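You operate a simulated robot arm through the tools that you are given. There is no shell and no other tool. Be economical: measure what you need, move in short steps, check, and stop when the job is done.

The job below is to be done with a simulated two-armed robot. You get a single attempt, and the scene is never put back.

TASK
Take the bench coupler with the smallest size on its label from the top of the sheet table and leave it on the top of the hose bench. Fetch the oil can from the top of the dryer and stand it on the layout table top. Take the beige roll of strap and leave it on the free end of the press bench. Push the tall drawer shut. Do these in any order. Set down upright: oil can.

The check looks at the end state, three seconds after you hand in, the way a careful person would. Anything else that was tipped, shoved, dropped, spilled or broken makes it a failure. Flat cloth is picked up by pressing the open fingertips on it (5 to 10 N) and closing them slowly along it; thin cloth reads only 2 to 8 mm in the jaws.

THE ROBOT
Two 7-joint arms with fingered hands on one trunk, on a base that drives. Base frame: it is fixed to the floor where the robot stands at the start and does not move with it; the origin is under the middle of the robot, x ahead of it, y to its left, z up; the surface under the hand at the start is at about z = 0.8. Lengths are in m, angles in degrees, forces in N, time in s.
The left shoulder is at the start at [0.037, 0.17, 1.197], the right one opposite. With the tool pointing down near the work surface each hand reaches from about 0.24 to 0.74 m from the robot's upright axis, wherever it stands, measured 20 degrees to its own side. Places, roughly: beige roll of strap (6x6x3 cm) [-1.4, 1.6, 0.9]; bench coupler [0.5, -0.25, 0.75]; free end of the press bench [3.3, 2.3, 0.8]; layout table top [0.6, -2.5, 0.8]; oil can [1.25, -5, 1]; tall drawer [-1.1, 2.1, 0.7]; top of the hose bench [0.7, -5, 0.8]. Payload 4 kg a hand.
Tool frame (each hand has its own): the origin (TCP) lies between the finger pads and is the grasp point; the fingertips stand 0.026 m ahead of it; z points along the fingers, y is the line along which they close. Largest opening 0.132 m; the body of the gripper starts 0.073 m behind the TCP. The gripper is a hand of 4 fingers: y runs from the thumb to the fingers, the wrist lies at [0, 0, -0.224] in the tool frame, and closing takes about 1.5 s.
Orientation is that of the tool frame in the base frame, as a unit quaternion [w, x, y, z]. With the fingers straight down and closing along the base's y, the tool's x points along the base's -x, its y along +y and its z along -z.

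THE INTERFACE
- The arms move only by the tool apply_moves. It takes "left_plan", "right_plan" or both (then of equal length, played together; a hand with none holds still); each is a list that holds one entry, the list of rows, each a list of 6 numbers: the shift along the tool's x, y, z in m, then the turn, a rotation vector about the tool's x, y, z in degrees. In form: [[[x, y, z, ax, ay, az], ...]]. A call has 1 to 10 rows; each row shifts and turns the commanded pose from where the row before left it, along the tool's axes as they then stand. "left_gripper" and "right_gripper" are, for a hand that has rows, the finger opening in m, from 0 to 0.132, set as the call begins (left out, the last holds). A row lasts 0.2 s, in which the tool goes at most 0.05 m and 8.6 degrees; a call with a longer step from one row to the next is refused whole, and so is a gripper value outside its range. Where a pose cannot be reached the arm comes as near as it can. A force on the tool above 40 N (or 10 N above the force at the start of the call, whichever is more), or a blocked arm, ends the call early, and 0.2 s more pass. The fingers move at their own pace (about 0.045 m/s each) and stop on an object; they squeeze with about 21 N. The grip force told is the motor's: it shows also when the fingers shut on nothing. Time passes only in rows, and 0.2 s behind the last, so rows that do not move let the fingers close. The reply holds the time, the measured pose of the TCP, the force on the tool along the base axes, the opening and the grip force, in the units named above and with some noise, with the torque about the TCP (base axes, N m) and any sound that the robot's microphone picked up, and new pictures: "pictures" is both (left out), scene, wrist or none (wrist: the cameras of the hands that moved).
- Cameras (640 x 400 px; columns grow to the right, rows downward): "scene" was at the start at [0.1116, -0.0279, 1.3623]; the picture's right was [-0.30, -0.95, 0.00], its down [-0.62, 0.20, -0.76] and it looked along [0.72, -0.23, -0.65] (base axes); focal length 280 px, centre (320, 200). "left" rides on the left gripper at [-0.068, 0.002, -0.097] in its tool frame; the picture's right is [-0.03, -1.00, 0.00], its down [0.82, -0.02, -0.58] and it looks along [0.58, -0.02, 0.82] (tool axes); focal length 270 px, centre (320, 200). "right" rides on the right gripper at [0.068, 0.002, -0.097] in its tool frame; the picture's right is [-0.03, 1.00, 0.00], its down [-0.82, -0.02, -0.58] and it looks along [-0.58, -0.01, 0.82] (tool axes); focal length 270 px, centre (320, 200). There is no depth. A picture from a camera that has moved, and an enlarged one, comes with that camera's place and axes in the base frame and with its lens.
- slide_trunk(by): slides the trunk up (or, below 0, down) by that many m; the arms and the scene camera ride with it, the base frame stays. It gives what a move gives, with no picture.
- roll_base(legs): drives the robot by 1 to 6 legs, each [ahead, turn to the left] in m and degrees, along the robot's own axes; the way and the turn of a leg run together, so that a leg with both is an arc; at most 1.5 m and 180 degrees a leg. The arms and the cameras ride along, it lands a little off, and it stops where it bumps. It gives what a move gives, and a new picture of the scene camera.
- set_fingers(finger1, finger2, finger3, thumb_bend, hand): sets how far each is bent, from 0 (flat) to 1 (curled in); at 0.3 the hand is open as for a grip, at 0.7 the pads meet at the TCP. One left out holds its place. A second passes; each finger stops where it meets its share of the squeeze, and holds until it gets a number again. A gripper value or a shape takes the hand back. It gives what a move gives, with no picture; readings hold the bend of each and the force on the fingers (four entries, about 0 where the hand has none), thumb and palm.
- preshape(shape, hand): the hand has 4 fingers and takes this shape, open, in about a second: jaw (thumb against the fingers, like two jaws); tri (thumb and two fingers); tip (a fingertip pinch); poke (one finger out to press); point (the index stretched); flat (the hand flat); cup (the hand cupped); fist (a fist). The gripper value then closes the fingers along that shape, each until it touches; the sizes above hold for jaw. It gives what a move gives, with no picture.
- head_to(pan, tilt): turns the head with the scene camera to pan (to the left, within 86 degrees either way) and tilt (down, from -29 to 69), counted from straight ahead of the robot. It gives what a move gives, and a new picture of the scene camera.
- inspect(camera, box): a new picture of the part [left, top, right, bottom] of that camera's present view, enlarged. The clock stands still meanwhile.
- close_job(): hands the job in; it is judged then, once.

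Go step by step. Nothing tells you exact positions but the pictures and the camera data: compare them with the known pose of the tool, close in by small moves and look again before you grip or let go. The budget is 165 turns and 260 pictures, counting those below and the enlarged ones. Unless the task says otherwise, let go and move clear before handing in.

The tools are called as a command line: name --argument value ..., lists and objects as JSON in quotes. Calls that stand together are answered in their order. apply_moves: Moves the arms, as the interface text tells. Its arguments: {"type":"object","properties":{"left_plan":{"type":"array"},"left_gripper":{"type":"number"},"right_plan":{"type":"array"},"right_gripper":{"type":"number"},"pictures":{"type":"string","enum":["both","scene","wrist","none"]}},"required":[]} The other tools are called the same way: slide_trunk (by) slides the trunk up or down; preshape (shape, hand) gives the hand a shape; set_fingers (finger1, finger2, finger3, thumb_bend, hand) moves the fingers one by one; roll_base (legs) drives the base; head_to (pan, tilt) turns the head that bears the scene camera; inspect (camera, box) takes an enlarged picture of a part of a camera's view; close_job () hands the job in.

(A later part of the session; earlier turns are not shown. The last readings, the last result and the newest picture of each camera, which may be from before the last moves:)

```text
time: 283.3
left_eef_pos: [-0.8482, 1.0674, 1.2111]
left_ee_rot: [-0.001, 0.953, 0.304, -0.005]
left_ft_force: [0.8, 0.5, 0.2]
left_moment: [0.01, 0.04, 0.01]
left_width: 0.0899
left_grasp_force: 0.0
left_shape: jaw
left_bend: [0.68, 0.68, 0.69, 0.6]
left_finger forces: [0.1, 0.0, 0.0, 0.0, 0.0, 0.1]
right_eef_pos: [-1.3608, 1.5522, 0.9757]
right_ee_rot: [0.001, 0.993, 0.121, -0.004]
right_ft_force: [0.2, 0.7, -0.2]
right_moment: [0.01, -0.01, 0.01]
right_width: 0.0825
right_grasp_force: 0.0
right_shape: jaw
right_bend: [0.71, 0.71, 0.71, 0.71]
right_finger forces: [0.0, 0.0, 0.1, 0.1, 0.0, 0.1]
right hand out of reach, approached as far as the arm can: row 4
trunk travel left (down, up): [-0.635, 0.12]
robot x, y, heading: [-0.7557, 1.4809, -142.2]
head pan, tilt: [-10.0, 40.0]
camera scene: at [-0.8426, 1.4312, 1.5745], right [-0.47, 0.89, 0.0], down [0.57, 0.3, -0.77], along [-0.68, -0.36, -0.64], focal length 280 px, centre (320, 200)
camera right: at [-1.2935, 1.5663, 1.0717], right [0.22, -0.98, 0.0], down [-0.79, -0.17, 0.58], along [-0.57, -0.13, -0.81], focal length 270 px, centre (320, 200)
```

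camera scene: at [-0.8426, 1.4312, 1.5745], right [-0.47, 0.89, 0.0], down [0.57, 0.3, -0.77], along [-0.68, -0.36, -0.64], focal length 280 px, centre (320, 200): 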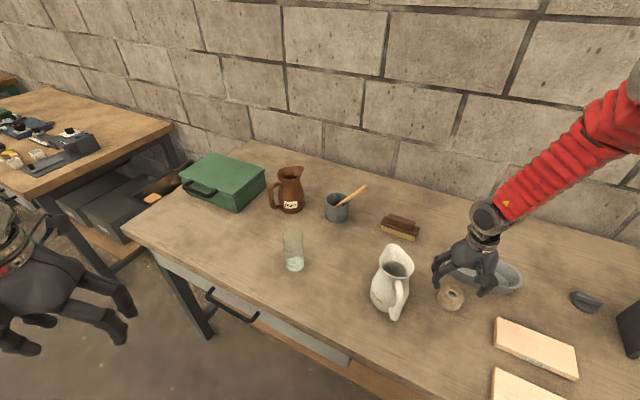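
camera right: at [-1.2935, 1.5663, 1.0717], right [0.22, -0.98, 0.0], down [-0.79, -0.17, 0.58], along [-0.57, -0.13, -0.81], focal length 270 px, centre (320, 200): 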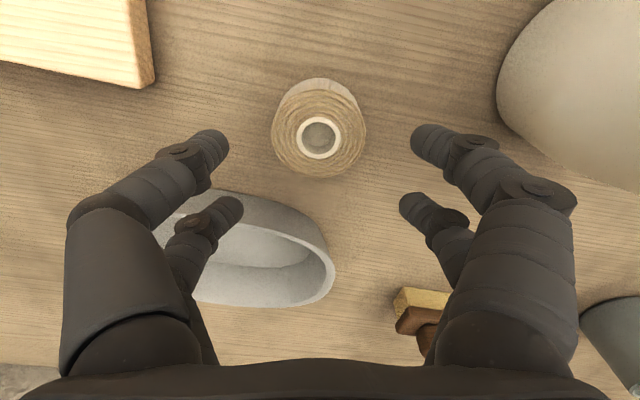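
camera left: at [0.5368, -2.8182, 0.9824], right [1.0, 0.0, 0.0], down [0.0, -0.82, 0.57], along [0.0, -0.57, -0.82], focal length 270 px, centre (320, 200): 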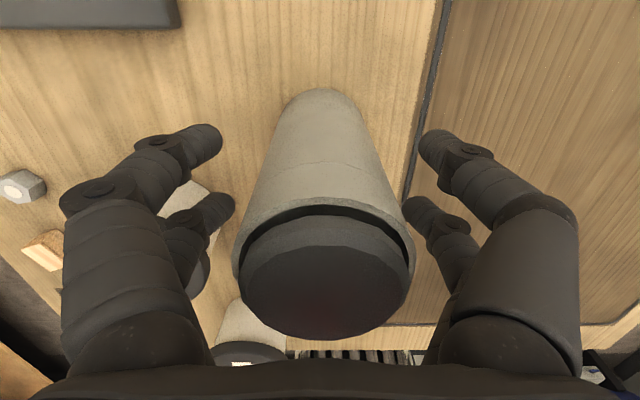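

The roll is centred between the fingers. I'm near the arm's lower limit again, so I'll lift the arm a little and drop the trunk by 0.1.

apply_moves --right_plan '[[[0, 0, -0.03, 0, 0, 0], [-0.004, 0, -0.03, 0, 0, 0], [0, 0, 0, 0, 0, 0]]]' --pictures "none"

slide_trunk --by -0.09

inspect --camera "right" --box '[0, 0, 640, 400]'

```text
time: 284.1
left_eef_pos: [-0.8489, 1.0656, 1.2099]
left_ee_rot: [-0.002, 0.953, 0.304, -0.004]
left_ft_force: [-0.4, -0.2, -0.1]
left_moment: [-0.01, 0.0, 0.0]
left_width: 0.09
left_grasp_force: 0.1
left_shape: jaw
left_bend: [0.68, 0.68, 0.69, 0.6]
left_finger forces: [0.0, 0.0, 0.1, 0.1, 0.0, 0.1]
right_eef_pos: [-1.3649, 1.5508, 1.0365]
right_ee_rot: [0.001, 0.993, 0.121, -0.003]
right_ft_force: [-0.2, -0.6, -0.6]
right_moment: [-0.03, -0.01, 0.03]
right_width: 0.0823
right_grasp_force: 0.0
right_shape: jaw
right_bend: [0.71, 0.71, 0.71, 0.71]
right_finger forces: [0.0, 0.0, 0.1, 0.0, 0.1, 0.0]
trunk travel left (down, up): [-0.635, 0.12]
robot x, y, heading: [-0.7558, 1.4827, -142.4]
head pan, tilt: [-10.0, 40.0]
```

```text
time: 285.3
left_eef_pos: [-0.8467, 1.067, 1.1201]
left_ee_rot: [-0.001, 0.953, 0.303, -0.005]
left_ft_force: [-0.4, -0.3, -0.4]
left_moment: [0.02, -0.01, 0.0]
left_width: 0.0897
left_grasp_force: 0.0
left_shape: jaw
left_bend: [0.68, 0.68, 0.69, 0.6]
left_finger forces: [0.1, 0.1, 0.0, 0.0, 0.1, 0.1]
right_eef_pos: [-1.3657, 1.5516, 0.9472]
right_ee_rot: [0.0, 0.993, 0.121, -0.004]
right_ft_force: [-0.7, 0.2, 0.4]
right_moment: [0.02, -0.01, -0.02]
right_width: 0.0824
right_grasp_force: 0.0
right_shape: jaw
right_bend: [0.71, 0.71, 0.71, 0.71]
right_finger forces: [0.1, 0.0, 0.0, 0.1, 0.0, 0.0]
trunk travel left (down, up): [-0.545, 0.21]
robot x, y, heading: [-0.7542, 1.4776, -142.4]
head pan, tilt: [-10.0, 40.0]
```

```text
1.00 times, centred on (320, 200) of right (not enlarged: the box is as wide or as high as the picture)
camera zoom: at [-1.297, 1.5657, 1.0422], right [0.22, -0.98, 0.0], down [-0.79, -0.17, 0.58], along [-0.57, -0.13, -0.81], focal length 270 px, centre (320, 200)
```

zoom: 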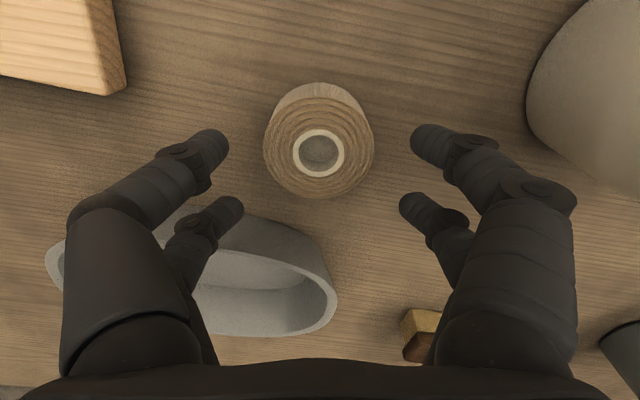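

apply_moves --right_plan '[[[0.009, 0.001, 0.01, 0, 0, 0], [0, 0, 0.01, 0, 0, 0], [0, 0, 0.006, 0, 0, 0], [0, 0, 0.003, 0, 0, 0], [0, 0, 0, 0, 0, 0]]]' --pictures "none"

apply_moves --right_plan '[[[0, 0, 0, 0, 0, 0], [0, 0, 0, 0, 0, 0], [0, 0, 0, 0, 0, 0], [0, 0, 0, 0, 0, 0], [0, 0, 0, 0, 0, 0], [0, 0, 0, 0, 0, 0]]]' --right_gripper 0.02 --pictures "wrist"

```text
time: 286.5
left_eef_pos: [-0.8477, 1.0663, 1.1204]
left_ee_rot: [-0.002, 0.953, 0.302, -0.004]
left_ft_force: [-0.7, 0.1, 1.5]
left_moment: [0.02, -0.01, 0.04]
left_width: 0.0903
left_grasp_force: 0.1
left_shape: jaw
left_bend: [0.68, 0.68, 0.69, 0.6]
left_finger forces: [0.1, 0.1, 0.0, 0.0, 0.0, 0.0]
right_eef_pos: [-1.3559, 1.5521, 0.9164]
right_ee_rot: [0.0, 0.993, 0.121, -0.004]
right_ft_force: [0.2, 0.6, -0.8]
right_moment: [-0.02, -0.01, 0.0]
right_width: 0.0822
right_grasp_force: 0.1
right_shape: jaw
right_bend: [0.71, 0.71, 0.71, 0.71]
right_finger forces: [0.0, 0.1, 0.0, 0.0, 0.0, 0.1]
trunk travel left (down, up): [-0.545, 0.21]
robot x, y, heading: [-0.752, 1.4775, -142.4]
head pan, tilt: [-10.0, 40.0]
```

```text
time: 287.9
left_eef_pos: [-0.8486, 1.0664, 1.1208]
left_ee_rot: [-0.002, 0.953, 0.303, -0.004]
left_ft_force: [0.6, 0.5, -0.3]
left_moment: [-0.01, 0.0, 0.01]
left_width: 0.0899
left_grasp_force: 0.1
left_shape: jaw
left_bend: [0.68, 0.68, 0.69, 0.6]
left_finger forces: [0.0, 0.0, 0.1, 0.0, 0.0, 0.0]
right_eef_pos: [-1.3559, 1.5515, 0.9179]
right_ee_rot: [0.0, 0.993, 0.121, -0.004]
right_ft_force: [1.0, -0.7, 0.4]
right_moment: [-0.01, -0.01, 0.0]
right_width: 0.04
right_grasp_force: 20.7
right_shape: jaw
right_bend: [0.74, 0.74, 0.73, 0.7]
right_finger forces: [19.1, 20.0, 19.3, 0.0, 17.4, 0.0]
trunk travel left (down, up): [-0.545, 0.21]
robot x, y, heading: [-0.7529, 1.4805, -142.3]
head pan, tilt: [-10.0, 40.0]
camera right: at [-1.2885, 1.5668, 1.0127], right [0.22, -0.98, 0.0], down [-0.79, -0.17, 0.58], along [-0.57, -0.13, -0.81], focal length 270 px, centre (320, 200)
```

right: 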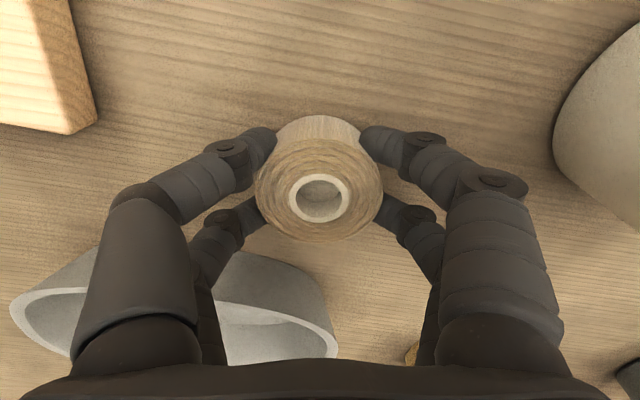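

The roll is held by all four fingers. I'll lift straight up, draw it in, raise the trunk and back away.

apply_moves --right_plan '[[[0, 0, -0.02, 0, 0, 0], [0, 0, -0.04, 0, 0, 0], [0, 0, -0.045, 0, 0, 0], [0, 0, -0.045, 0, 0, 0], [0, 0, -0.045, 0, 0, 0], [0, 0, -0.045, 0, 0, 0], [0.035, 0.013, 0, 0, 0, 0], [0.035, 0.013, 0, 0, 0, 0], [0.035, 0.013, 0, 0, 0, 0], [0.035, 0.013, 0, 0, 0, 0]]]'

roll_base --legs '[[-0.5, 0]]'

roll_base --legs '[[0, 46]]'

roll_base --legs '[[0, 46]]'

roll_base --legs '[[0, 46]]'

head_to --pan 10 --tilt 22

```text
time: 290.1
left_eef_pos: [-0.8466, 1.0672, 1.1206]
left_ee_rot: [-0.002, 0.953, 0.304, -0.006]
left_ft_force: [0.6, -0.5, 0.0]
left_moment: [-0.03, -0.01, 0.0]
left_width: 0.0901
left_grasp_force: 0.0
left_shape: jaw
left_bend: [0.68, 0.68, 0.69, 0.6]
left_finger forces: [0.1, 0.1, 0.1, 0.0, 0.0, 0.0]
right_eef_pos: [-1.2039, 1.537, 1.1567]
right_ee_rot: [0.0, 0.993, 0.121, -0.005]
right_ft_force: [0.9, 0.1, -2.2]
right_moment: [0.0, 0.0, 0.02]
right_width: 0.0401
right_grasp_force: 20.9
right_shape: jaw
right_bend: [0.74, 0.74, 0.73, 0.7]
right_finger forces: [19.8, 20.4, 19.9, 0.0, 17.7, 0.0]
trunk travel left (down, up): [-0.545, 0.21]
robot x, y, heading: [-0.7565, 1.4786, -142.4]
head pan, tilt: [-10.0, 40.0]
camera scene: at [-0.8447, 1.4287, 1.4843], right [-0.47, 0.89, 0.0], down [0.57, 0.3, -0.77], along [-0.68, -0.36, -0.64], focal length 280 px, centre (320, 200)
camera right: at [-1.1366, 1.5507, 1.2529], right [0.22, -0.98, 0.0], down [-0.79, -0.17, 0.58], along [-0.57, -0.13, -0.81], focal length 270 px, centre (320, 200)
```

scene: 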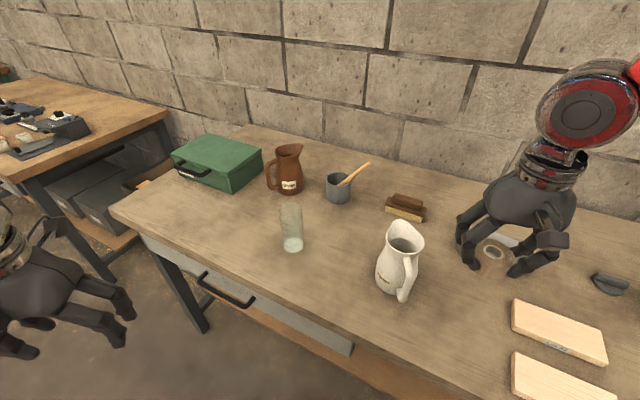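
right: 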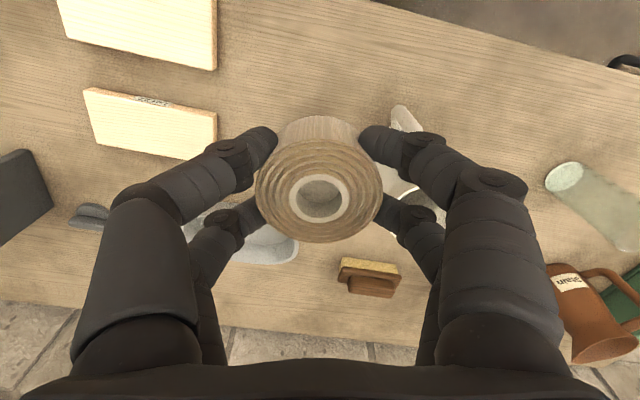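

```text
time: 293.1
left_eef_pos: [-0.4512, 1.3754, 1.1207]
left_ee_rot: [-0.001, 0.954, 0.3, -0.005]
left_ft_force: [-0.1, 0.8, -0.2]
left_moment: [0.02, 0.03, 0.01]
left_width: 0.09
left_grasp_force: 0.0
left_shape: jaw
left_bend: [0.68, 0.68, 0.69, 0.6]
left_finger forces: [0.0, 0.0, 0.0, 0.0, 0.1, 0.0]
right_eef_pos: [-0.8056, 1.8458, 1.157]
right_ee_rot: [0.0, 0.993, 0.119, -0.005]
right_ft_force: [-0.6, -0.1, -0.7]
right_moment: [-0.02, -0.04, -0.01]
right_width: 0.0397
right_grasp_force: 21.0
right_shape: jaw
right_bend: [0.74, 0.74, 0.73, 0.7]
right_finger forces: [19.8, 20.4, 20.0, 0.1, 17.6, 0.0]
trunk travel left (down, up): [-0.545, 0.21]
robot x, y, heading: [-0.3571, 1.7887, -142.5]
head pan, tilt: [-10.0, 40.0]
camera scene: at [-0.4463, 1.7373, 1.4843], right [-0.46, 0.89, 0.0], down [0.57, 0.3, -0.77], along [-0.68, -0.35, -0.64], focal length 280 px, centre (320, 200)
```

scene: 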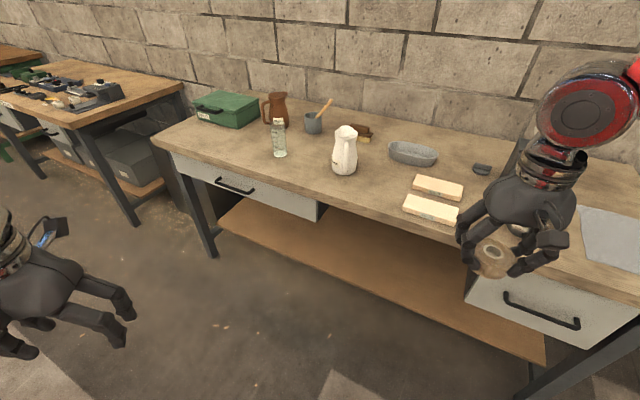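

```text
time: 295.7
left_eef_pos: [-0.1449, 1.4164, 1.1204]
left_ee_rot: [-0.001, 0.778, 0.629, -0.005]
left_ft_force: [0.4, -0.1, -1.3]
left_moment: [0.04, 0.02, 0.02]
left_width: 0.0901
left_grasp_force: 0.0
left_shape: jaw
left_bend: [0.69, 0.69, 0.69, 0.6]
left_finger forces: [0.0, 0.0, 0.0, 0.0, 0.0, 0.0]
right_eef_pos: [-0.7253, 1.5193, 1.1577]
right_ee_rot: [0.001, 0.881, 0.473, -0.004]
right_ft_force: [0.2, 0.4, -0.4]
right_moment: [0.01, 0.02, 0.0]
right_width: 0.0397
right_grasp_force: 21.4
right_shape: jaw
right_bend: [0.74, 0.74, 0.73, 0.7]
right_finger forces: [21.6, 22.5, 21.9, 0.0, 19.4, 0.1]
trunk travel left (down, up): [-0.545, 0.21]
robot x, y, heading: [-0.3914, 1.7932, -99.1]
head pan, tilt: [-10.0, 40.0]
stopped in leg 1: the robot was blocked; the commanded pose is now the measured one
camera scene: at [-0.4223, 1.6911, 1.4843], right [-0.94, 0.33, 0.0], down [0.21, 0.61, -0.77], along [-0.25, -0.72, -0.64], focal length 280 px, centre (320, 200)
```

scene: 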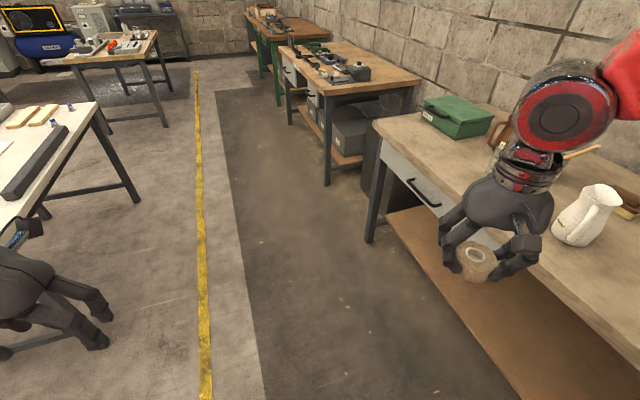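

```text
time: 298.6
left_eef_pos: [0.048, 1.7049, 1.1206]
left_ee_rot: [0.002, 0.474, 0.88, -0.007]
left_ft_force: [-0.6, -1.0, 0.2]
left_moment: [-0.01, 0.02, 0.01]
left_width: 0.09
left_grasp_force: 0.0
left_shape: jaw
left_bend: [0.68, 0.69, 0.69, 0.6]
left_finger forces: [0.0, 0.1, 0.1, 0.1, 0.0, 0.0]
right_eef_pos: [-0.4326, 1.3636, 1.1583]
right_ee_rot: [0.002, 0.628, 0.778, -0.002]
right_ft_force: [0.0, -0.6, -1.6]
right_moment: [0.02, 0.03, 0.0]
right_width: 0.039
right_grasp_force: 21.3
right_shape: jaw
right_bend: [0.74, 0.74, 0.73, 0.7]
right_finger forces: [21.7, 22.6, 22.1, 0.0, 19.6, 0.0]
trunk travel left (down, up): [-0.545, 0.21]
robot x, y, heading: [-0.4208, 1.7708, -53.9]
head pan, tilt: [-10.0, 40.0]
stopped in leg 1: the robot was blocked; the commanded pose is now the measured one
camera scene: at [-0.3735, 1.6805, 1.4843], right [-0.9, -0.44, 0.0], down [-0.29, 0.58, -0.77], along [0.34, -0.69, -0.64], focal length 280 px, centre (320, 200)
```

scene: 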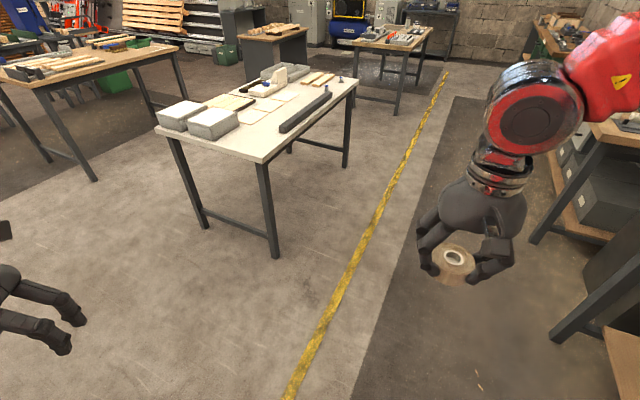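

```text
time: 301.5
left_eef_pos: [-0.0396, 2.0579, 1.1225]
left_ee_rot: [0.004, 0.097, 0.995, -0.004]
left_ft_force: [-0.1, -0.3, -0.5]
left_moment: [0.0, -0.01, 0.03]
left_width: 0.09
left_grasp_force: 0.0
left_shape: jaw
left_bend: [0.68, 0.68, 0.69, 0.6]
left_finger forces: [0.1, 0.1, 0.1, 0.0, 0.0, 0.0]
right_eef_pos: [-0.1316, 1.4741, 1.1609]
right_ee_rot: [0.0, 0.276, 0.961, 0.003]
right_ft_force: [0.9, -0.2, -1.8]
right_moment: [-0.05, 0.03, -0.02]
right_width: 0.039
right_grasp_force: 21.1
right_shape: jaw
right_bend: [0.74, 0.74, 0.73, 0.7]
right_finger forces: [21.6, 23.0, 22.2, 0.0, 19.8, 0.0]
trunk travel left (down, up): [-0.545, 0.21]
robot x, y, heading: [-0.4234, 1.7306, -8.3]
head pan, tilt: [-10.0, 40.0]
stopped in leg 1: the robot was blocked; the commanded pose is now the measured one
camera scene: at [-0.3251, 1.705, 1.4842], right [-0.31, -0.95, 0.0], down [-0.61, 0.2, -0.77], along [0.73, -0.24, -0.64], focal length 280 px, centre (320, 200)
```

scene: 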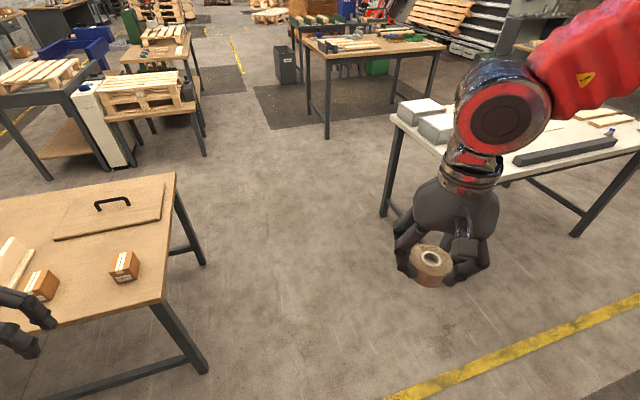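

```text
time: 302.3
left_eef_pos: [-0.0397, 2.0571, 1.1233]
left_ee_rot: [0.004, 0.098, 0.995, -0.005]
left_ft_force: [0.5, 0.0, 0.3]
left_moment: [0.0, 0.0, 0.02]
left_width: 0.0903
left_grasp_force: 0.1
left_shape: jaw
left_bend: [0.68, 0.68, 0.69, 0.6]
left_finger forces: [0.2, 0.0, 0.0, 0.1, 0.0, 0.0]
right_eef_pos: [-0.1326, 1.4731, 1.1601]
right_ee_rot: [-0.001, 0.276, 0.961, 0.003]
right_ft_force: [0.0, 0.1, -1.2]
right_moment: [0.02, 0.01, -0.01]
right_width: 0.0386
right_grasp_force: 20.7
right_shape: jaw
right_bend: [0.74, 0.74, 0.73, 0.7]
right_finger forces: [21.6, 23.0, 22.3, 0.1, 19.8, 0.1]
trunk travel left (down, up): [-0.545, 0.21]
robot x, y, heading: [-0.4233, 1.7332, -8.3]
head pan, tilt: [10.0, 22.0]
camera scene: at [-0.3135, 1.733, 1.5123], right [0.03, -1.0, 0.0], down [-0.38, -0.01, -0.93], along [0.93, 0.03, -0.38], focal length 280 px, centre (320, 200)
```

scene: 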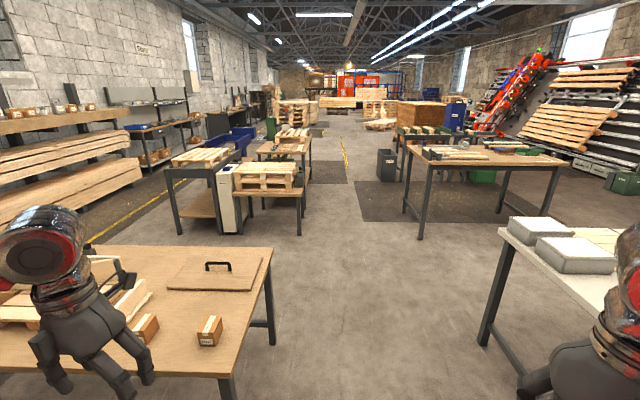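

The corridor east runs between table 2 (y > 1.97) and the sheet table (y < 0.83). I'll zoom toward where the press bench should be, then drive.

inspect --camera "scene" --box '[160, 90, 400, 240]'

roll_base --legs '[[0, -24], [0.62, 0]]'

roll_base --legs '[[0, 32], [1.4, 0]]'

```text
2.67 times, centred on (280, 165) of scene
camera zoom: at [-0.3135, 1.733, 1.5123], right [0.03, -1.0, 0.0], down [-0.38, -0.01, -0.93], along [0.93, 0.03, -0.38], focal length 748 px, centre (427, 293)
```

zoom: 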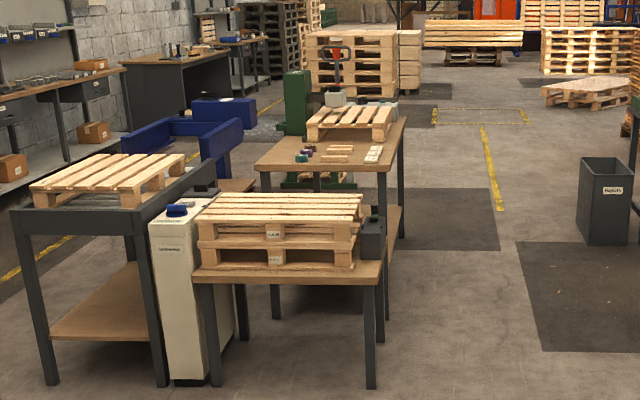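

```text
time: 307.2
left_eef_pos: [0.5822, 1.5455, 1.1227]
left_ee_rot: [0.004, 0.301, 0.953, -0.006]
left_ft_force: [-0.1, 0.1, 0.0]
left_moment: [-0.04, 0.04, -0.01]
left_width: 0.0901
left_grasp_force: 0.0
left_shape: jaw
left_bend: [0.68, 0.68, 0.69, 0.6]
left_finger forces: [0.0, 0.0, 0.0, 0.0, 0.0, 0.0]
right_eef_pos: [0.2602, 1.0487, 1.1617]
right_ee_rot: [-0.002, 0.468, 0.884, 0.005]
right_ft_force: [0.2, -0.4, -1.8]
right_moment: [0.0, 0.01, 0.0]
right_width: 0.0387
right_grasp_force: 21.0
right_shape: jaw
right_bend: [0.74, 0.74, 0.73, 0.7]
right_finger forces: [21.0, 23.3, 22.5, 0.0, 19.7, 0.0]
trunk travel left (down, up): [-0.545, 0.21]
robot x, y, heading: [0.0996, 1.4034, -32.3]
head pan, tilt: [10.0, 22.0]
camera scene: at [0.1995, 1.3565, 1.5125], right [-0.38, -0.93, 0.0], down [-0.35, 0.14, -0.93], along [0.86, -0.35, -0.37], focal length 280 px, centre (320, 200)
```

scene: 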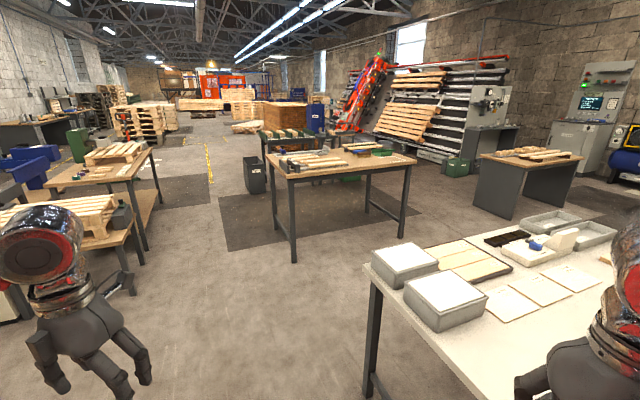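

```text
time: 316.1
left_eef_pos: [1.8392, 1.7706, 1.123]
left_ee_rot: [0.005, 0.028, 1.0, -0.003]
left_ft_force: [0.6, 0.2, -0.3]
left_moment: [0.03, 0.01, -0.02]
left_width: 0.0899
left_grasp_force: 0.1
left_shape: jaw
left_bend: [0.68, 0.68, 0.69, 0.6]
left_finger forces: [0.0, 0.1, 0.1, 0.1, 0.0, 0.1]
right_eef_pos: [1.8266, 1.1782, 1.1622]
right_ee_rot: [-0.003, 0.208, 0.978, 0.005]
right_ft_force: [0.1, -0.1, -1.5]
right_moment: [0.03, 0.04, 0.0]
right_width: 0.0387
right_grasp_force: 20.5
right_shape: jaw
right_bend: [0.74, 0.74, 0.73, 0.7]
right_finger forces: [20.6, 23.6, 22.9, 0.1, 19.1, 0.0]
trunk travel left (down, up): [-0.545, 0.21]
robot x, y, heading: [1.5047, 1.3942, -0.6]
head pan, tilt: [10.0, 22.0]
camera scene: at [1.6121, 1.4066, 1.5124], right [0.17, -0.99, 0.0], down [-0.37, -0.06, -0.93], along [0.91, 0.15, -0.38], focal length 280 px, centre (320, 200)
```

scene: 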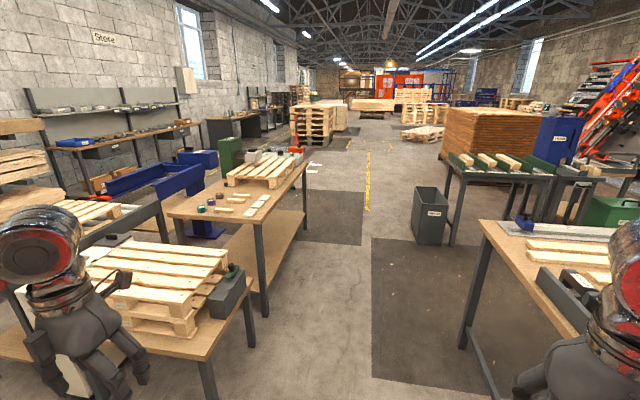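

The press bench is ahead-left (x from 2.94, y 1.98–2.56). I'll zoom in to find its free end.

inspect --camera "scene" --box '[150, 130, 340, 250]'

```text
3.33 times, centred on (245, 190) of scene
camera zoom: at [1.6121, 1.4066, 1.5124], right [0.17, -0.99, 0.0], down [-0.37, -0.06, -0.93], along [0.91, 0.15, -0.38], focal length 934 px, centre (570, 233)
```

zoom: 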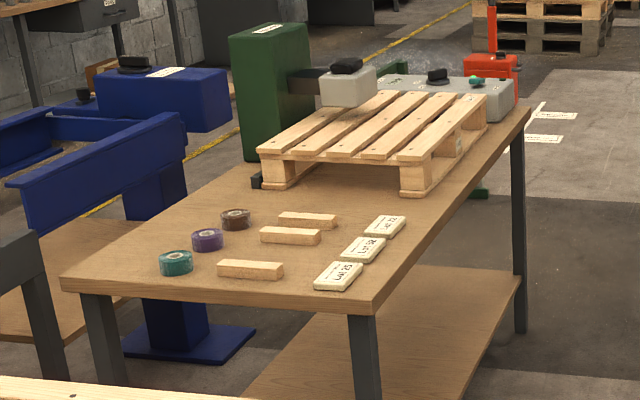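

The near (west) end is the free end, and the pallet under the press starts at x ≈ 3.48. A clear spot is about [3.375, 2.14], between the sticks and cards and the pallet. I'll drive to about (3.1, 1.45) and turn north.

roll_base --legs '[[0, 2.6], [1.5, 0], [0.12, 0]]'

roll_base --legs '[[0, 44]]'

roll_base --legs '[[0, 44]]'

head_to --pan -12 --tilt 40

```text
time: 324.8
left_eef_pos: [3.4363, 1.8284, 1.1242]
left_ee_rot: [0.005, 0.013, 1.0, -0.003]
left_ft_force: [-0.7, 0.1, 0.2]
left_moment: [0.0, 0.03, 0.01]
left_width: 0.0901
left_grasp_force: 0.0
left_shape: jaw
left_bend: [0.68, 0.68, 0.69, 0.6]
left_finger forces: [0.0, 0.1, 0.1, 0.1, 0.0, 0.0]
right_eef_pos: [3.4451, 1.2364, 1.1616]
right_ee_rot: [-0.004, 0.191, 0.981, 0.007]
right_ft_force: [0.3, -0.7, -1.8]
right_moment: [0.02, 0.04, 0.01]
right_width: 0.0386
right_grasp_force: 21.0
right_shape: jaw
right_bend: [0.74, 0.74, 0.73, 0.7]
right_finger forces: [20.6, 24.1, 23.1, 0.0, 19.3, 0.0]
trunk travel left (down, up): [-0.545, 0.21]
robot x, y, heading: [3.1134, 1.442, 1.4]
head pan, tilt: [10.0, 22.0]
camera scene: at [3.2217, 1.4569, 1.5124], right [0.2, -0.98, 0.0], down [-0.37, -0.07, -0.93], along [0.91, 0.18, -0.38], focal length 280 px, centre (320, 200)
```

scene: 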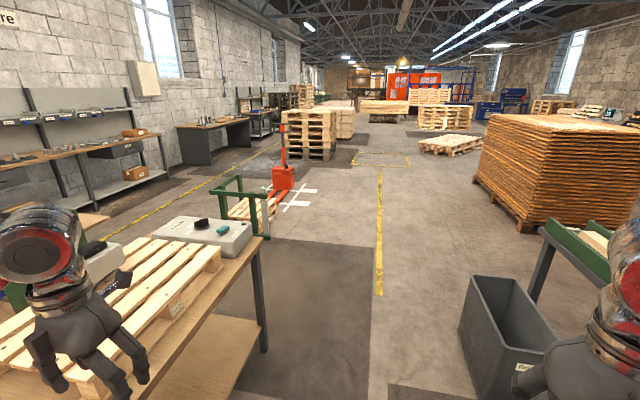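

```text
time: 327.5
left_eef_pos: [3.0702, 1.943, 1.1244]
left_ee_rot: [0.006, -0.367, 0.93, -0.002]
left_ft_force: [0.1, 0.5, -1.1]
left_moment: [0.01, 0.0, -0.03]
left_width: 0.09
left_grasp_force: 0.0
left_shape: jaw
left_bend: [0.68, 0.68, 0.69, 0.6]
left_finger forces: [0.0, 0.0, 0.0, 0.0, 0.0, 0.0]
right_eef_pos: [3.5016, 1.5222, 1.1682]
right_ee_rot: [-0.023, -0.206, 0.978, 0.01]
right_ft_force: [0.4, 0.5, -0.3]
right_moment: [0.0, 0.0, 0.0]
right_width: 0.0385
right_grasp_force: 20.9
right_shape: jaw
right_bend: [0.74, 0.74, 0.73, 0.7]
right_finger forces: [20.5, 24.5, 23.8, 0.0, 18.8, 0.0]
trunk travel left (down, up): [-0.545, 0.21]
robot x, y, heading: [3.1362, 1.42, 45.7]
head pan, tilt: [10.0, 22.0]
camera scene: at [3.2009, 1.5044, 1.5124], right [0.83, -0.56, 0.0], down [-0.21, -0.31, -0.93], along [0.52, 0.77, -0.38], focal length 280 px, centre (320, 200)
```

scene: 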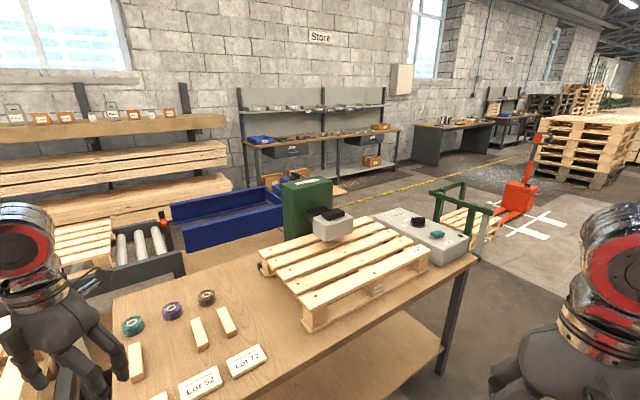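

```text
time: 330.2
left_eef_pos: [2.7272, 1.7524, 1.1259]
left_ee_rot: [0.006, -0.686, 0.727, 0.0]
left_ft_force: [0.0, 0.4, 0.1]
left_moment: [0.03, 0.01, -0.02]
left_width: 0.09
left_grasp_force: 0.1
left_shape: jaw
left_bend: [0.68, 0.68, 0.69, 0.6]
left_finger forces: [0.0, 0.0, 0.1, 0.1, 0.1, 0.1]
right_eef_pos: [3.3387, 1.748, 1.1729]
right_ee_rot: [-0.047, -0.565, 0.824, 0.0]
right_ft_force: [-0.2, -0.3, -1.5]
right_moment: [-0.02, 0.03, 0.0]
right_width: 0.038
right_grasp_force: 20.9
right_shape: jaw
right_bend: [0.74, 0.74, 0.73, 0.7]
right_finger forces: [20.0, 23.6, 23.4, 0.0, 18.8, 0.1]
trunk travel left (down, up): [-0.545, 0.21]
robot x, y, heading: [3.1753, 1.4195, 89.1]
head pan, tilt: [10.0, 22.0]
camera scene: at [3.1574, 1.5261, 1.5123], right [0.99, 0.16, 0.0], down [0.06, -0.37, -0.93], along [-0.15, 0.91, -0.38], focal length 280 px, centre (320, 200)
```

scene: 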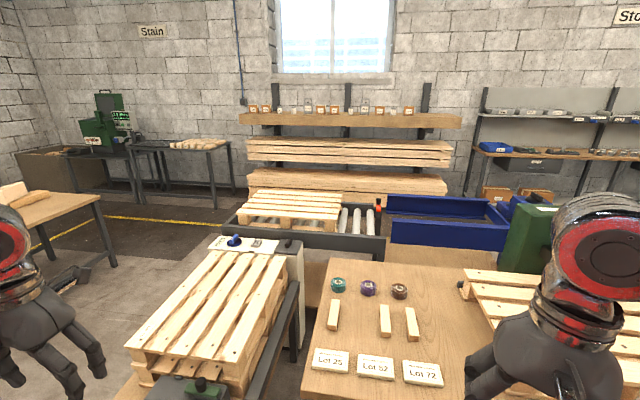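

```text
time: 331.0
left_eef_pos: [2.729, 1.7505, 1.1263]
left_ee_rot: [0.006, -0.686, 0.727, 0.001]
left_ft_force: [-0.4, 0.1, 0.1]
left_moment: [-0.02, 0.03, 0.01]
left_width: 0.0898
left_grasp_force: 0.0
left_shape: jaw
left_bend: [0.68, 0.68, 0.69, 0.6]
left_finger forces: [0.1, 0.0, 0.1, 0.0, 0.1, 0.1]
right_eef_pos: [3.34, 1.7463, 1.1737]
right_ee_rot: [-0.047, -0.565, 0.824, 0.002]
right_ft_force: [-0.3, -0.2, -2.0]
right_moment: [-0.02, 0.0, 0.04]
right_width: 0.0381
right_grasp_force: 21.1
right_shape: jaw
right_bend: [0.74, 0.74, 0.73, 0.7]
right_finger forces: [20.7, 23.5, 23.5, 0.0, 19.4, 0.0]
trunk travel left (down, up): [-0.545, 0.21]
robot x, y, heading: [3.1732, 1.4219, 89.2]
head pan, tilt: [-12.0, 40.0]
camera scene: at [3.1917, 1.5153, 1.4843], right [0.97, -0.22, 0.0], down [-0.14, -0.63, -0.77], along [0.17, 0.75, -0.64], focal length 280 px, centre (320, 200)
```

scene: 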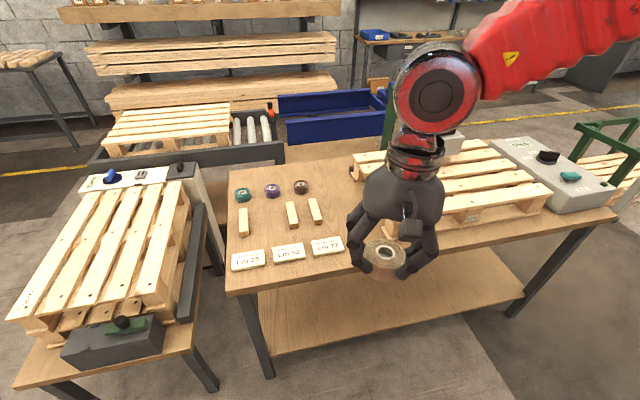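

Landmarks re-measured here: the gap between stick/card 3 (x < 3.39) and the pallet (x > 3.53) is centred at about [3.44, 2.17]. I'll drive 0.2 m closer, level the slightly tilted hand, and bring the roll over it.

roll_base --legs '[[0.2, 0]]'

apply_moves --right_plan '[[[0, 0, 0, 3.2, -4.3, 0], [-0.041, -0.002, 0, 0, 0, 0], [-0.041, -0.002, 0, 0, 0, 0], [-0.041, -0.002, 0, 0, 0, 0], [-0.041, -0.002, 0, 0, 0, 0], [-0.041, -0.002, 0, 0, 0, 0], [-0.04, -0.002, 0, 0, 0, 0], [0, 0, 0, 0, 0, 0]]]'

```text
time: 332.6
left_eef_pos: [2.7308, 1.9547, 1.1244]
left_ee_rot: [0.006, -0.687, 0.727, 0.001]
left_ft_force: [0.0, 0.4, 0.4]
left_moment: [0.0, 0.0, 0.0]
left_width: 0.0899
left_grasp_force: 0.2
left_shape: jaw
left_bend: [0.68, 0.68, 0.69, 0.6]
left_finger forces: [0.0, 0.0, 0.0, 0.1, 0.0, 0.0]
right_eef_pos: [3.3431, 1.949, 1.1739]
right_ee_rot: [-0.047, -0.564, 0.824, 0.001]
right_ft_force: [0.4, 0.7, -2.2]
right_moment: [-0.02, -0.01, 0.0]
right_width: 0.0383
right_grasp_force: 21.6
right_shape: jaw
right_bend: [0.74, 0.74, 0.73, 0.7]
right_finger forces: [20.7, 23.5, 23.5, 0.0, 19.3, 0.1]
trunk travel left (down, up): [-0.545, 0.21]
robot x, y, heading: [3.1761, 1.6209, 89.0]
head pan, tilt: [-12.0, 40.0]
camera scene: at [3.1943, 1.7183, 1.4841], right [0.97, -0.22, 0.0], down [-0.14, -0.63, -0.77], along [0.17, 0.75, -0.64], focal length 280 px, centre (320, 200)
```

scene: 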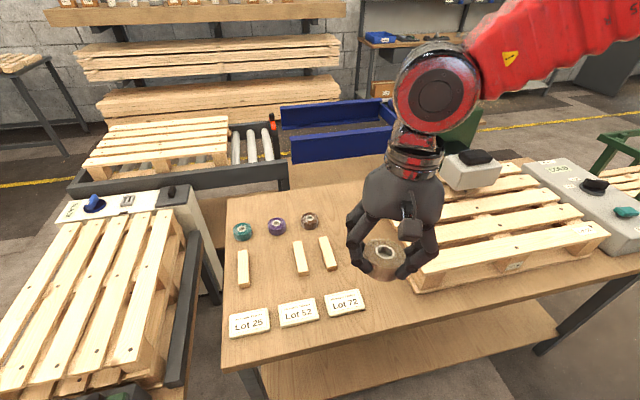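

```text
time: 334.4
left_eef_pos: [2.7292, 1.951, 1.1261]
left_ee_rot: [0.005, -0.686, 0.728, 0.001]
left_ft_force: [0.2, -0.4, 0.3]
left_moment: [0.01, -0.03, 0.0]
left_width: 0.0899
left_grasp_force: 0.1
left_shape: jaw
left_bend: [0.68, 0.68, 0.69, 0.6]
left_finger forces: [0.0, 0.1, 0.0, 0.0, 0.1, 0.0]
right_eef_pos: [3.4648, 2.1779, 1.1856]
right_ee_rot: [0.0, -0.565, 0.825, 0.0]
right_ft_force: [-0.3, 0.6, -2.3]
right_moment: [-0.05, -0.03, 0.01]
right_width: 0.0378
right_grasp_force: 20.9
right_shape: jaw
right_bend: [0.74, 0.74, 0.73, 0.7]
right_finger forces: [20.7, 23.2, 24.0, 0.1, 18.5, 0.0]
right hand out of reach, approached as far as the arm can: row 1
trunk travel left (down, up): [-0.545, 0.21]
robot x, y, heading: [3.1786, 1.6236, 89.1]
head pan, tilt: [-12.0, 40.0]
camera scene: at [3.194, 1.7156, 1.4844], right [0.97, -0.22, 0.0], down [-0.14, -0.63, -0.77], along [0.17, 0.75, -0.64], focal length 280 px, centre (320, 200)
camera right: at [3.4381, 2.1146, 1.2826], right [-0.92, 0.39, 0.0], down [0.31, 0.75, 0.58], along [0.22, 0.53, -0.82], focal length 270 px, centre (320, 200)
```

scene: 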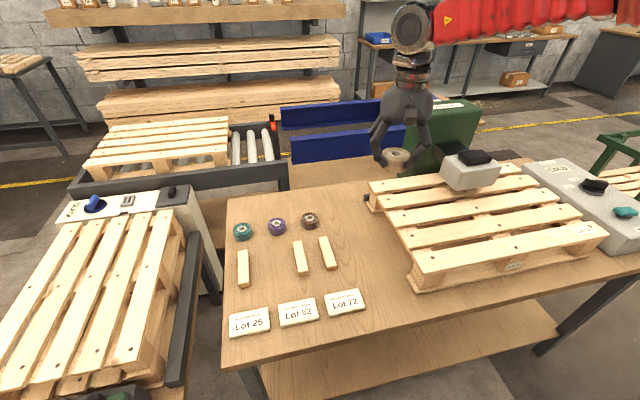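
right: 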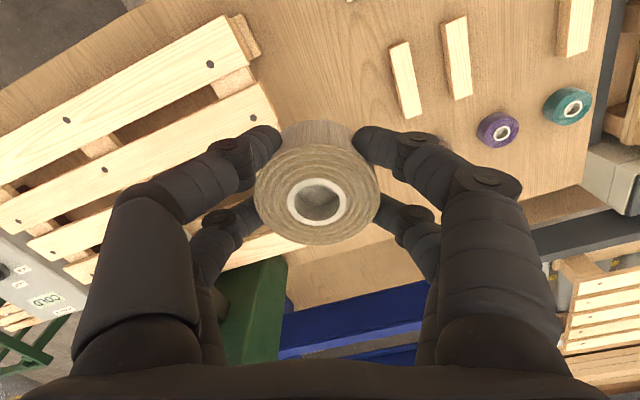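

The roll is over the gap (x 3.35–3.55). I'll nudge it 2 cm left and descend, tucking the left hand back at the same time, then lower the trunk.

apply_moves --right_plan '[[[0.007, 0.019, 0.02, 0, 0, 0], [0, 0, 0.03, 0, 0, 0], [0, 0, 0.035, 0, 0, 0], [0, 0, 0.035, 0, 0, 0], [0, 0, 0, 0, 0, 0]]]' --left_plan '[[[0.035, 0, -0.03, 0, 0, 0], [0.035, 0, -0.03, 0, 0, 0], [0.035, 0, -0.03, 0, 0, 0], [0.035, 0, -0.03, 0, 0, 0], [0, 0, 0, 0, 0, 0]]]' --pictures "none"

slide_trunk --by -0.12

inspect --camera "right" --box '[0, 0, 640, 400]'

inspect --camera "scene" --box '[220, 80, 540, 320]'

```text
time: 335.6
left_eef_pos: [2.7217, 1.813, 1.2438]
left_ee_rot: [0.006, -0.686, 0.728, 0.0]
left_ft_force: [-0.1, 0.4, 0.3]
left_moment: [-0.03, -0.01, -0.03]
left_width: 0.0902
left_grasp_force: 0.2
left_shape: jaw
left_bend: [0.68, 0.68, 0.69, 0.6]
left_finger forces: [0.1, 0.0, 0.0, 0.0, 0.1, 0.0]
right_eef_pos: [3.4449, 2.1811, 1.0639]
right_ee_rot: [0.0, -0.565, 0.825, 0.0]
right_ft_force: [-0.8, 0.1, -0.7]
right_moment: [0.0, -0.01, 0.0]
right_width: 0.038
right_grasp_force: 20.7
right_shape: jaw
right_bend: [0.74, 0.74, 0.73, 0.7]
right_finger forces: [20.8, 23.6, 23.9, 0.0, 18.3, 0.0]
trunk travel left (down, up): [-0.545, 0.21]
robot x, y, heading: [3.1761, 1.6172, 88.9]
head pan, tilt: [-12.0, 40.0]
```

```text
time: 337.1
left_eef_pos: [2.7207, 1.8122, 1.1253]
left_ee_rot: [0.006, -0.686, 0.727, 0.001]
left_ft_force: [-0.1, -0.2, 0.1]
left_moment: [0.02, 0.03, -0.01]
left_width: 0.0899
left_grasp_force: 0.0
left_shape: jaw
left_bend: [0.68, 0.68, 0.69, 0.6]
left_finger forces: [0.0, 0.1, 0.0, 0.0, 0.0, 0.0]
right_eef_pos: [3.4465, 2.1791, 0.9457]
right_ee_rot: [-0.001, -0.565, 0.825, 0.001]
right_ft_force: [0.4, 0.1, -1.7]
right_moment: [0.02, 0.0, 0.01]
right_width: 0.038
right_grasp_force: 20.6
right_shape: jaw
right_bend: [0.74, 0.74, 0.73, 0.7]
right_finger forces: [20.7, 23.6, 23.9, 0.0, 18.4, 0.1]
trunk travel left (down, up): [-0.425, 0.33]
robot x, y, heading: [3.1767, 1.6193, 89.0]
head pan, tilt: [-12.0, 40.0]
```

```text
1.00 times, centred on (320, 200) of right (not enlarged: the box is as wide or as high as the picture)
camera zoom: at [3.419, 2.1153, 1.0427], right [-0.92, 0.39, 0.0], down [0.31, 0.75, 0.58], along [0.22, 0.53, -0.82], focal length 270 px, centre (320, 200)
```

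zoom: 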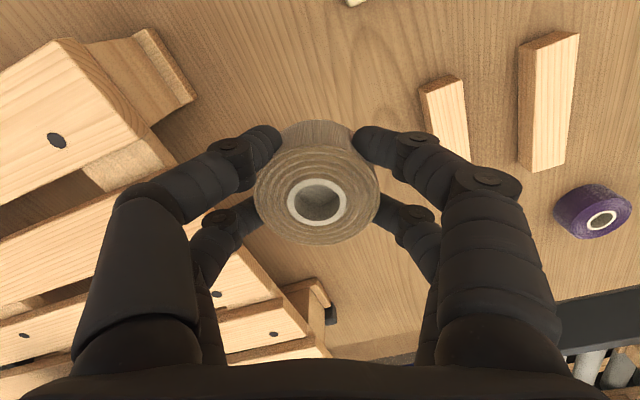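

```text
1.67 times, centred on (380, 200) of scene
camera zoom: at [3.1947, 1.7327, 1.3637], right [0.97, -0.22, 0.0], down [-0.14, -0.63, -0.77], along [0.17, 0.75, -0.64], focal length 467 px, centre (220, 200)
```

zoom: 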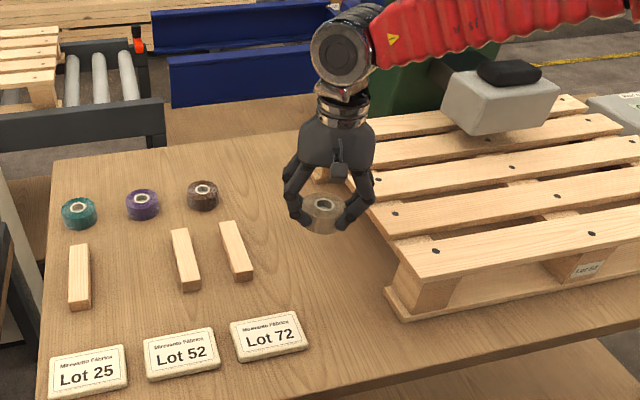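

The pallet deck's left end is at x ≈ 3.51, so I'll shift the target to [3.42, 2.155] to keep 2 cm around the hand, then descend.

apply_moves --right_plan '[[[0.016, 0.0085, 0, 0, 0, 0], [0.016, 0.0085, 0, 0, 0, 0], [0, 0, 0.03, 0, 0, 0], [0, 0, 0.03, 0, 0, 0], [0, 0, 0.015, 0, 0, 0], [0, 0, 0, 0, 0, 0]]]' --pictures "wrist"

inspect --camera "scene" --box '[300, 120, 460, 260]'

```text
time: 338.5
left_eef_pos: [2.7223, 1.8124, 1.1241]
left_ee_rot: [0.006, -0.687, 0.727, 0.001]
left_ft_force: [-0.1, 0.5, 0.3]
left_moment: [-0.01, -0.01, -0.01]
left_width: 0.0901
left_grasp_force: 0.0
left_shape: jaw
left_bend: [0.68, 0.68, 0.69, 0.6]
left_finger forces: [0.1, 0.0, 0.0, 0.1, 0.1, 0.1]
right_eef_pos: [3.4216, 2.1504, 0.8756]
right_ee_rot: [0.0, -0.565, 0.825, -0.001]
right_ft_force: [-0.2, -1.0, -2.0]
right_moment: [-0.02, 0.01, 0.03]
right_width: 0.0378
right_grasp_force: 20.8
right_shape: jaw
right_bend: [0.74, 0.74, 0.73, 0.7]
right_finger forces: [20.8, 23.9, 23.9, 0.0, 18.3, 0.1]
right hand out of reach, approached as far as the arm can: row 5
trunk travel left (down, up): [-0.425, 0.33]
robot x, y, heading: [3.1755, 1.6176, 89.3]
head pan, tilt: [-12.0, 40.0]
camera right: at [3.3957, 2.0867, 0.9716], right [-0.92, 0.39, 0.0], down [0.32, 0.75, 0.58], along [0.22, 0.53, -0.82], focal length 270 px, centre (320, 200)
```

right: 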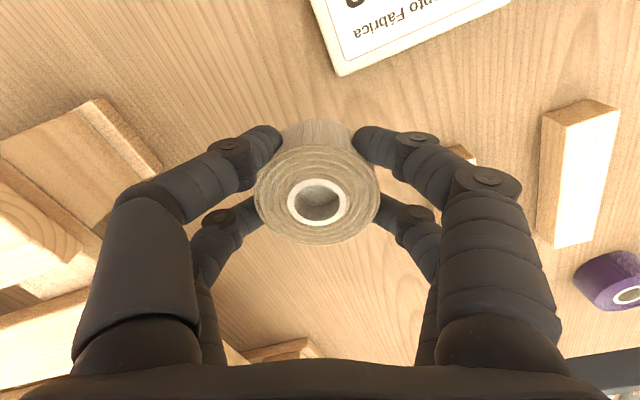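

```text
2.86 times, centred on (380, 190) of scene
camera zoom: at [3.1946, 1.7331, 1.3635], right [0.97, -0.22, 0.0], down [-0.14, -0.63, -0.77], along [0.17, 0.75, -0.64], focal length 801 px, centre (149, 229)
```

zoom: 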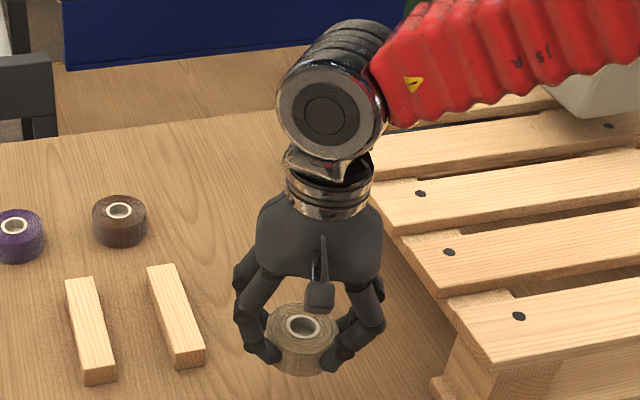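

Position is good. I'm at the arm's lower limit again, so I'll raise the arm a little, lower the trunk, then take fine steps to contact.

apply_moves --right_plan '[[[0, 0, -0.02, 0, 0, 0], [0, 0, -0.02, 0, 0, 0], [0, 0, 0, 0, 0, 0]]]' --pictures "none"

slide_trunk --by -0.065

apply_moves --right_plan '[[[0, 0, 0.003, 0, 0, 0], [0, 0, 0.003, 0, 0, 0], [0, 0, 0.003, 0, 0, 0], [0, 0, 0.003, 0, 0, 0], [0, 0, 0, 0, 0, 0]]]' --pictures "none"

inspect --camera "scene" --box '[300, 120, 460, 260]'

```text
time: 339.3
left_eef_pos: [2.7226, 1.8125, 1.1241]
left_ee_rot: [0.006, -0.686, 0.727, 0.001]
left_ft_force: [0.7, 0.0, 0.0]
left_moment: [0.02, 0.0, -0.01]
left_width: 0.0899
left_grasp_force: 0.0
left_shape: jaw
left_bend: [0.68, 0.68, 0.69, 0.6]
left_finger forces: [0.0, 0.0, 0.0, 0.1, 0.0, 0.0]
right_eef_pos: [3.4235, 2.1508, 0.9155]
right_ee_rot: [0.0, -0.565, 0.825, 0.0]
right_ft_force: [0.0, 0.3, -1.4]
right_moment: [-0.03, 0.04, -0.01]
right_width: 0.0381
right_grasp_force: 20.5
right_shape: jaw
right_bend: [0.74, 0.74, 0.73, 0.7]
right_finger forces: [20.9, 24.0, 24.0, 0.1, 18.4, 0.0]
trunk travel left (down, up): [-0.425, 0.33]
robot x, y, heading: [3.1784, 1.6185, 88.9]
head pan, tilt: [-12.0, 40.0]
```

```text
time: 340.4
left_eef_pos: [2.7218, 1.8119, 1.06]
left_ee_rot: [0.006, -0.686, 0.728, 0.001]
left_ft_force: [0.0, -0.4, -0.2]
left_moment: [0.01, 0.01, 0.0]
left_width: 0.0899
left_grasp_force: 0.0
left_shape: jaw
left_bend: [0.68, 0.68, 0.69, 0.6]
left_finger forces: [0.0, 0.1, 0.0, 0.1, 0.0, 0.1]
right_eef_pos: [3.4221, 2.1509, 0.8498]
right_ee_rot: [0.0, -0.565, 0.825, 0.0]
right_ft_force: [-0.9, -0.2, -1.8]
right_moment: [-0.01, -0.02, 0.0]
right_width: 0.038
right_grasp_force: 21.0
right_shape: jaw
right_bend: [0.74, 0.74, 0.73, 0.7]
right_finger forces: [20.9, 24.0, 24.0, 0.0, 18.5, 0.1]
trunk travel left (down, up): [-0.36, 0.395]
robot x, y, heading: [3.1758, 1.6198, 88.8]
head pan, tilt: [-12.0, 40.0]
```

```text
time: 341.6
left_eef_pos: [2.7209, 1.8127, 1.0595]
left_ee_rot: [0.006, -0.686, 0.728, 0.001]
left_ft_force: [1.0, 1.1, 0.1]
left_moment: [-0.01, 0.01, 0.01]
left_width: 0.0901
left_grasp_force: 0.1
left_shape: jaw
left_bend: [0.68, 0.68, 0.69, 0.6]
left_finger forces: [0.0, 0.1, 0.0, 0.0, 0.1, 0.0]
right_eef_pos: [3.4226, 2.151, 0.8383]
right_ee_rot: [-0.001, -0.565, 0.825, 0.0]
right_ft_force: [-1.0, -0.8, -2.0]
right_moment: [-0.03, 0.04, -0.01]
right_width: 0.038
right_grasp_force: 20.8
right_shape: jaw
right_bend: [0.74, 0.74, 0.73, 0.7]
right_finger forces: [20.9, 24.0, 23.9, 0.0, 18.5, 0.0]
trunk travel left (down, up): [-0.36, 0.395]
robot x, y, heading: [3.1794, 1.6167, 89.0]
head pan, tilt: [-12.0, 40.0]
```

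```text
2.86 times, centred on (380, 190) of scene
camera zoom: at [3.1949, 1.7483, 1.2978], right [0.97, -0.22, 0.0], down [-0.14, -0.63, -0.77], along [0.17, 0.75, -0.64], focal length 801 px, centre (149, 229)
```

zoom: 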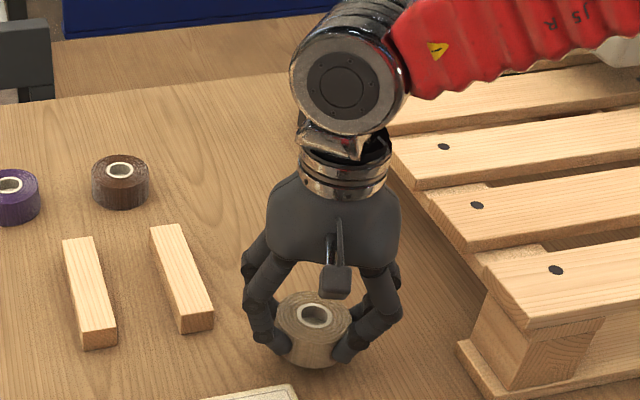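

Still no contact. A few more millimetres.

apply_moves --right_plan '[[[0, 0, 0.003, 0, 0, 0], [0, 0, 0.003, 0, 0, 0], [0, 0, 0.002, 0, 0, 0], [0, 0, 0, 0, 0, 0]]]' --pictures "none"

```text
time: 342.6
left_eef_pos: [2.7223, 1.8111, 1.06]
left_ee_rot: [0.006, -0.686, 0.727, 0.001]
left_ft_force: [0.0, 0.2, -0.1]
left_moment: [0.01, 0.0, -0.01]
left_width: 0.0901
left_grasp_force: 0.0
left_shape: jaw
left_bend: [0.68, 0.68, 0.69, 0.6]
left_finger forces: [0.0, 0.1, 0.0, 0.0, 0.0, 0.1]
right_eef_pos: [3.423, 2.1503, 0.8302]
right_ee_rot: [0.0, -0.565, 0.825, 0.0]
right_ft_force: [-0.1, -0.1, -2.1]
right_moment: [-0.01, 0.02, 0.0]
right_width: 0.0378
right_grasp_force: 21.1
right_shape: jaw
right_bend: [0.74, 0.74, 0.73, 0.7]
right_finger forces: [20.9, 24.0, 23.9, 0.0, 18.5, 0.1]
trunk travel left (down, up): [-0.36, 0.395]
robot x, y, heading: [3.1776, 1.6187, 89.2]
head pan, tilt: [-12.0, 40.0]
```

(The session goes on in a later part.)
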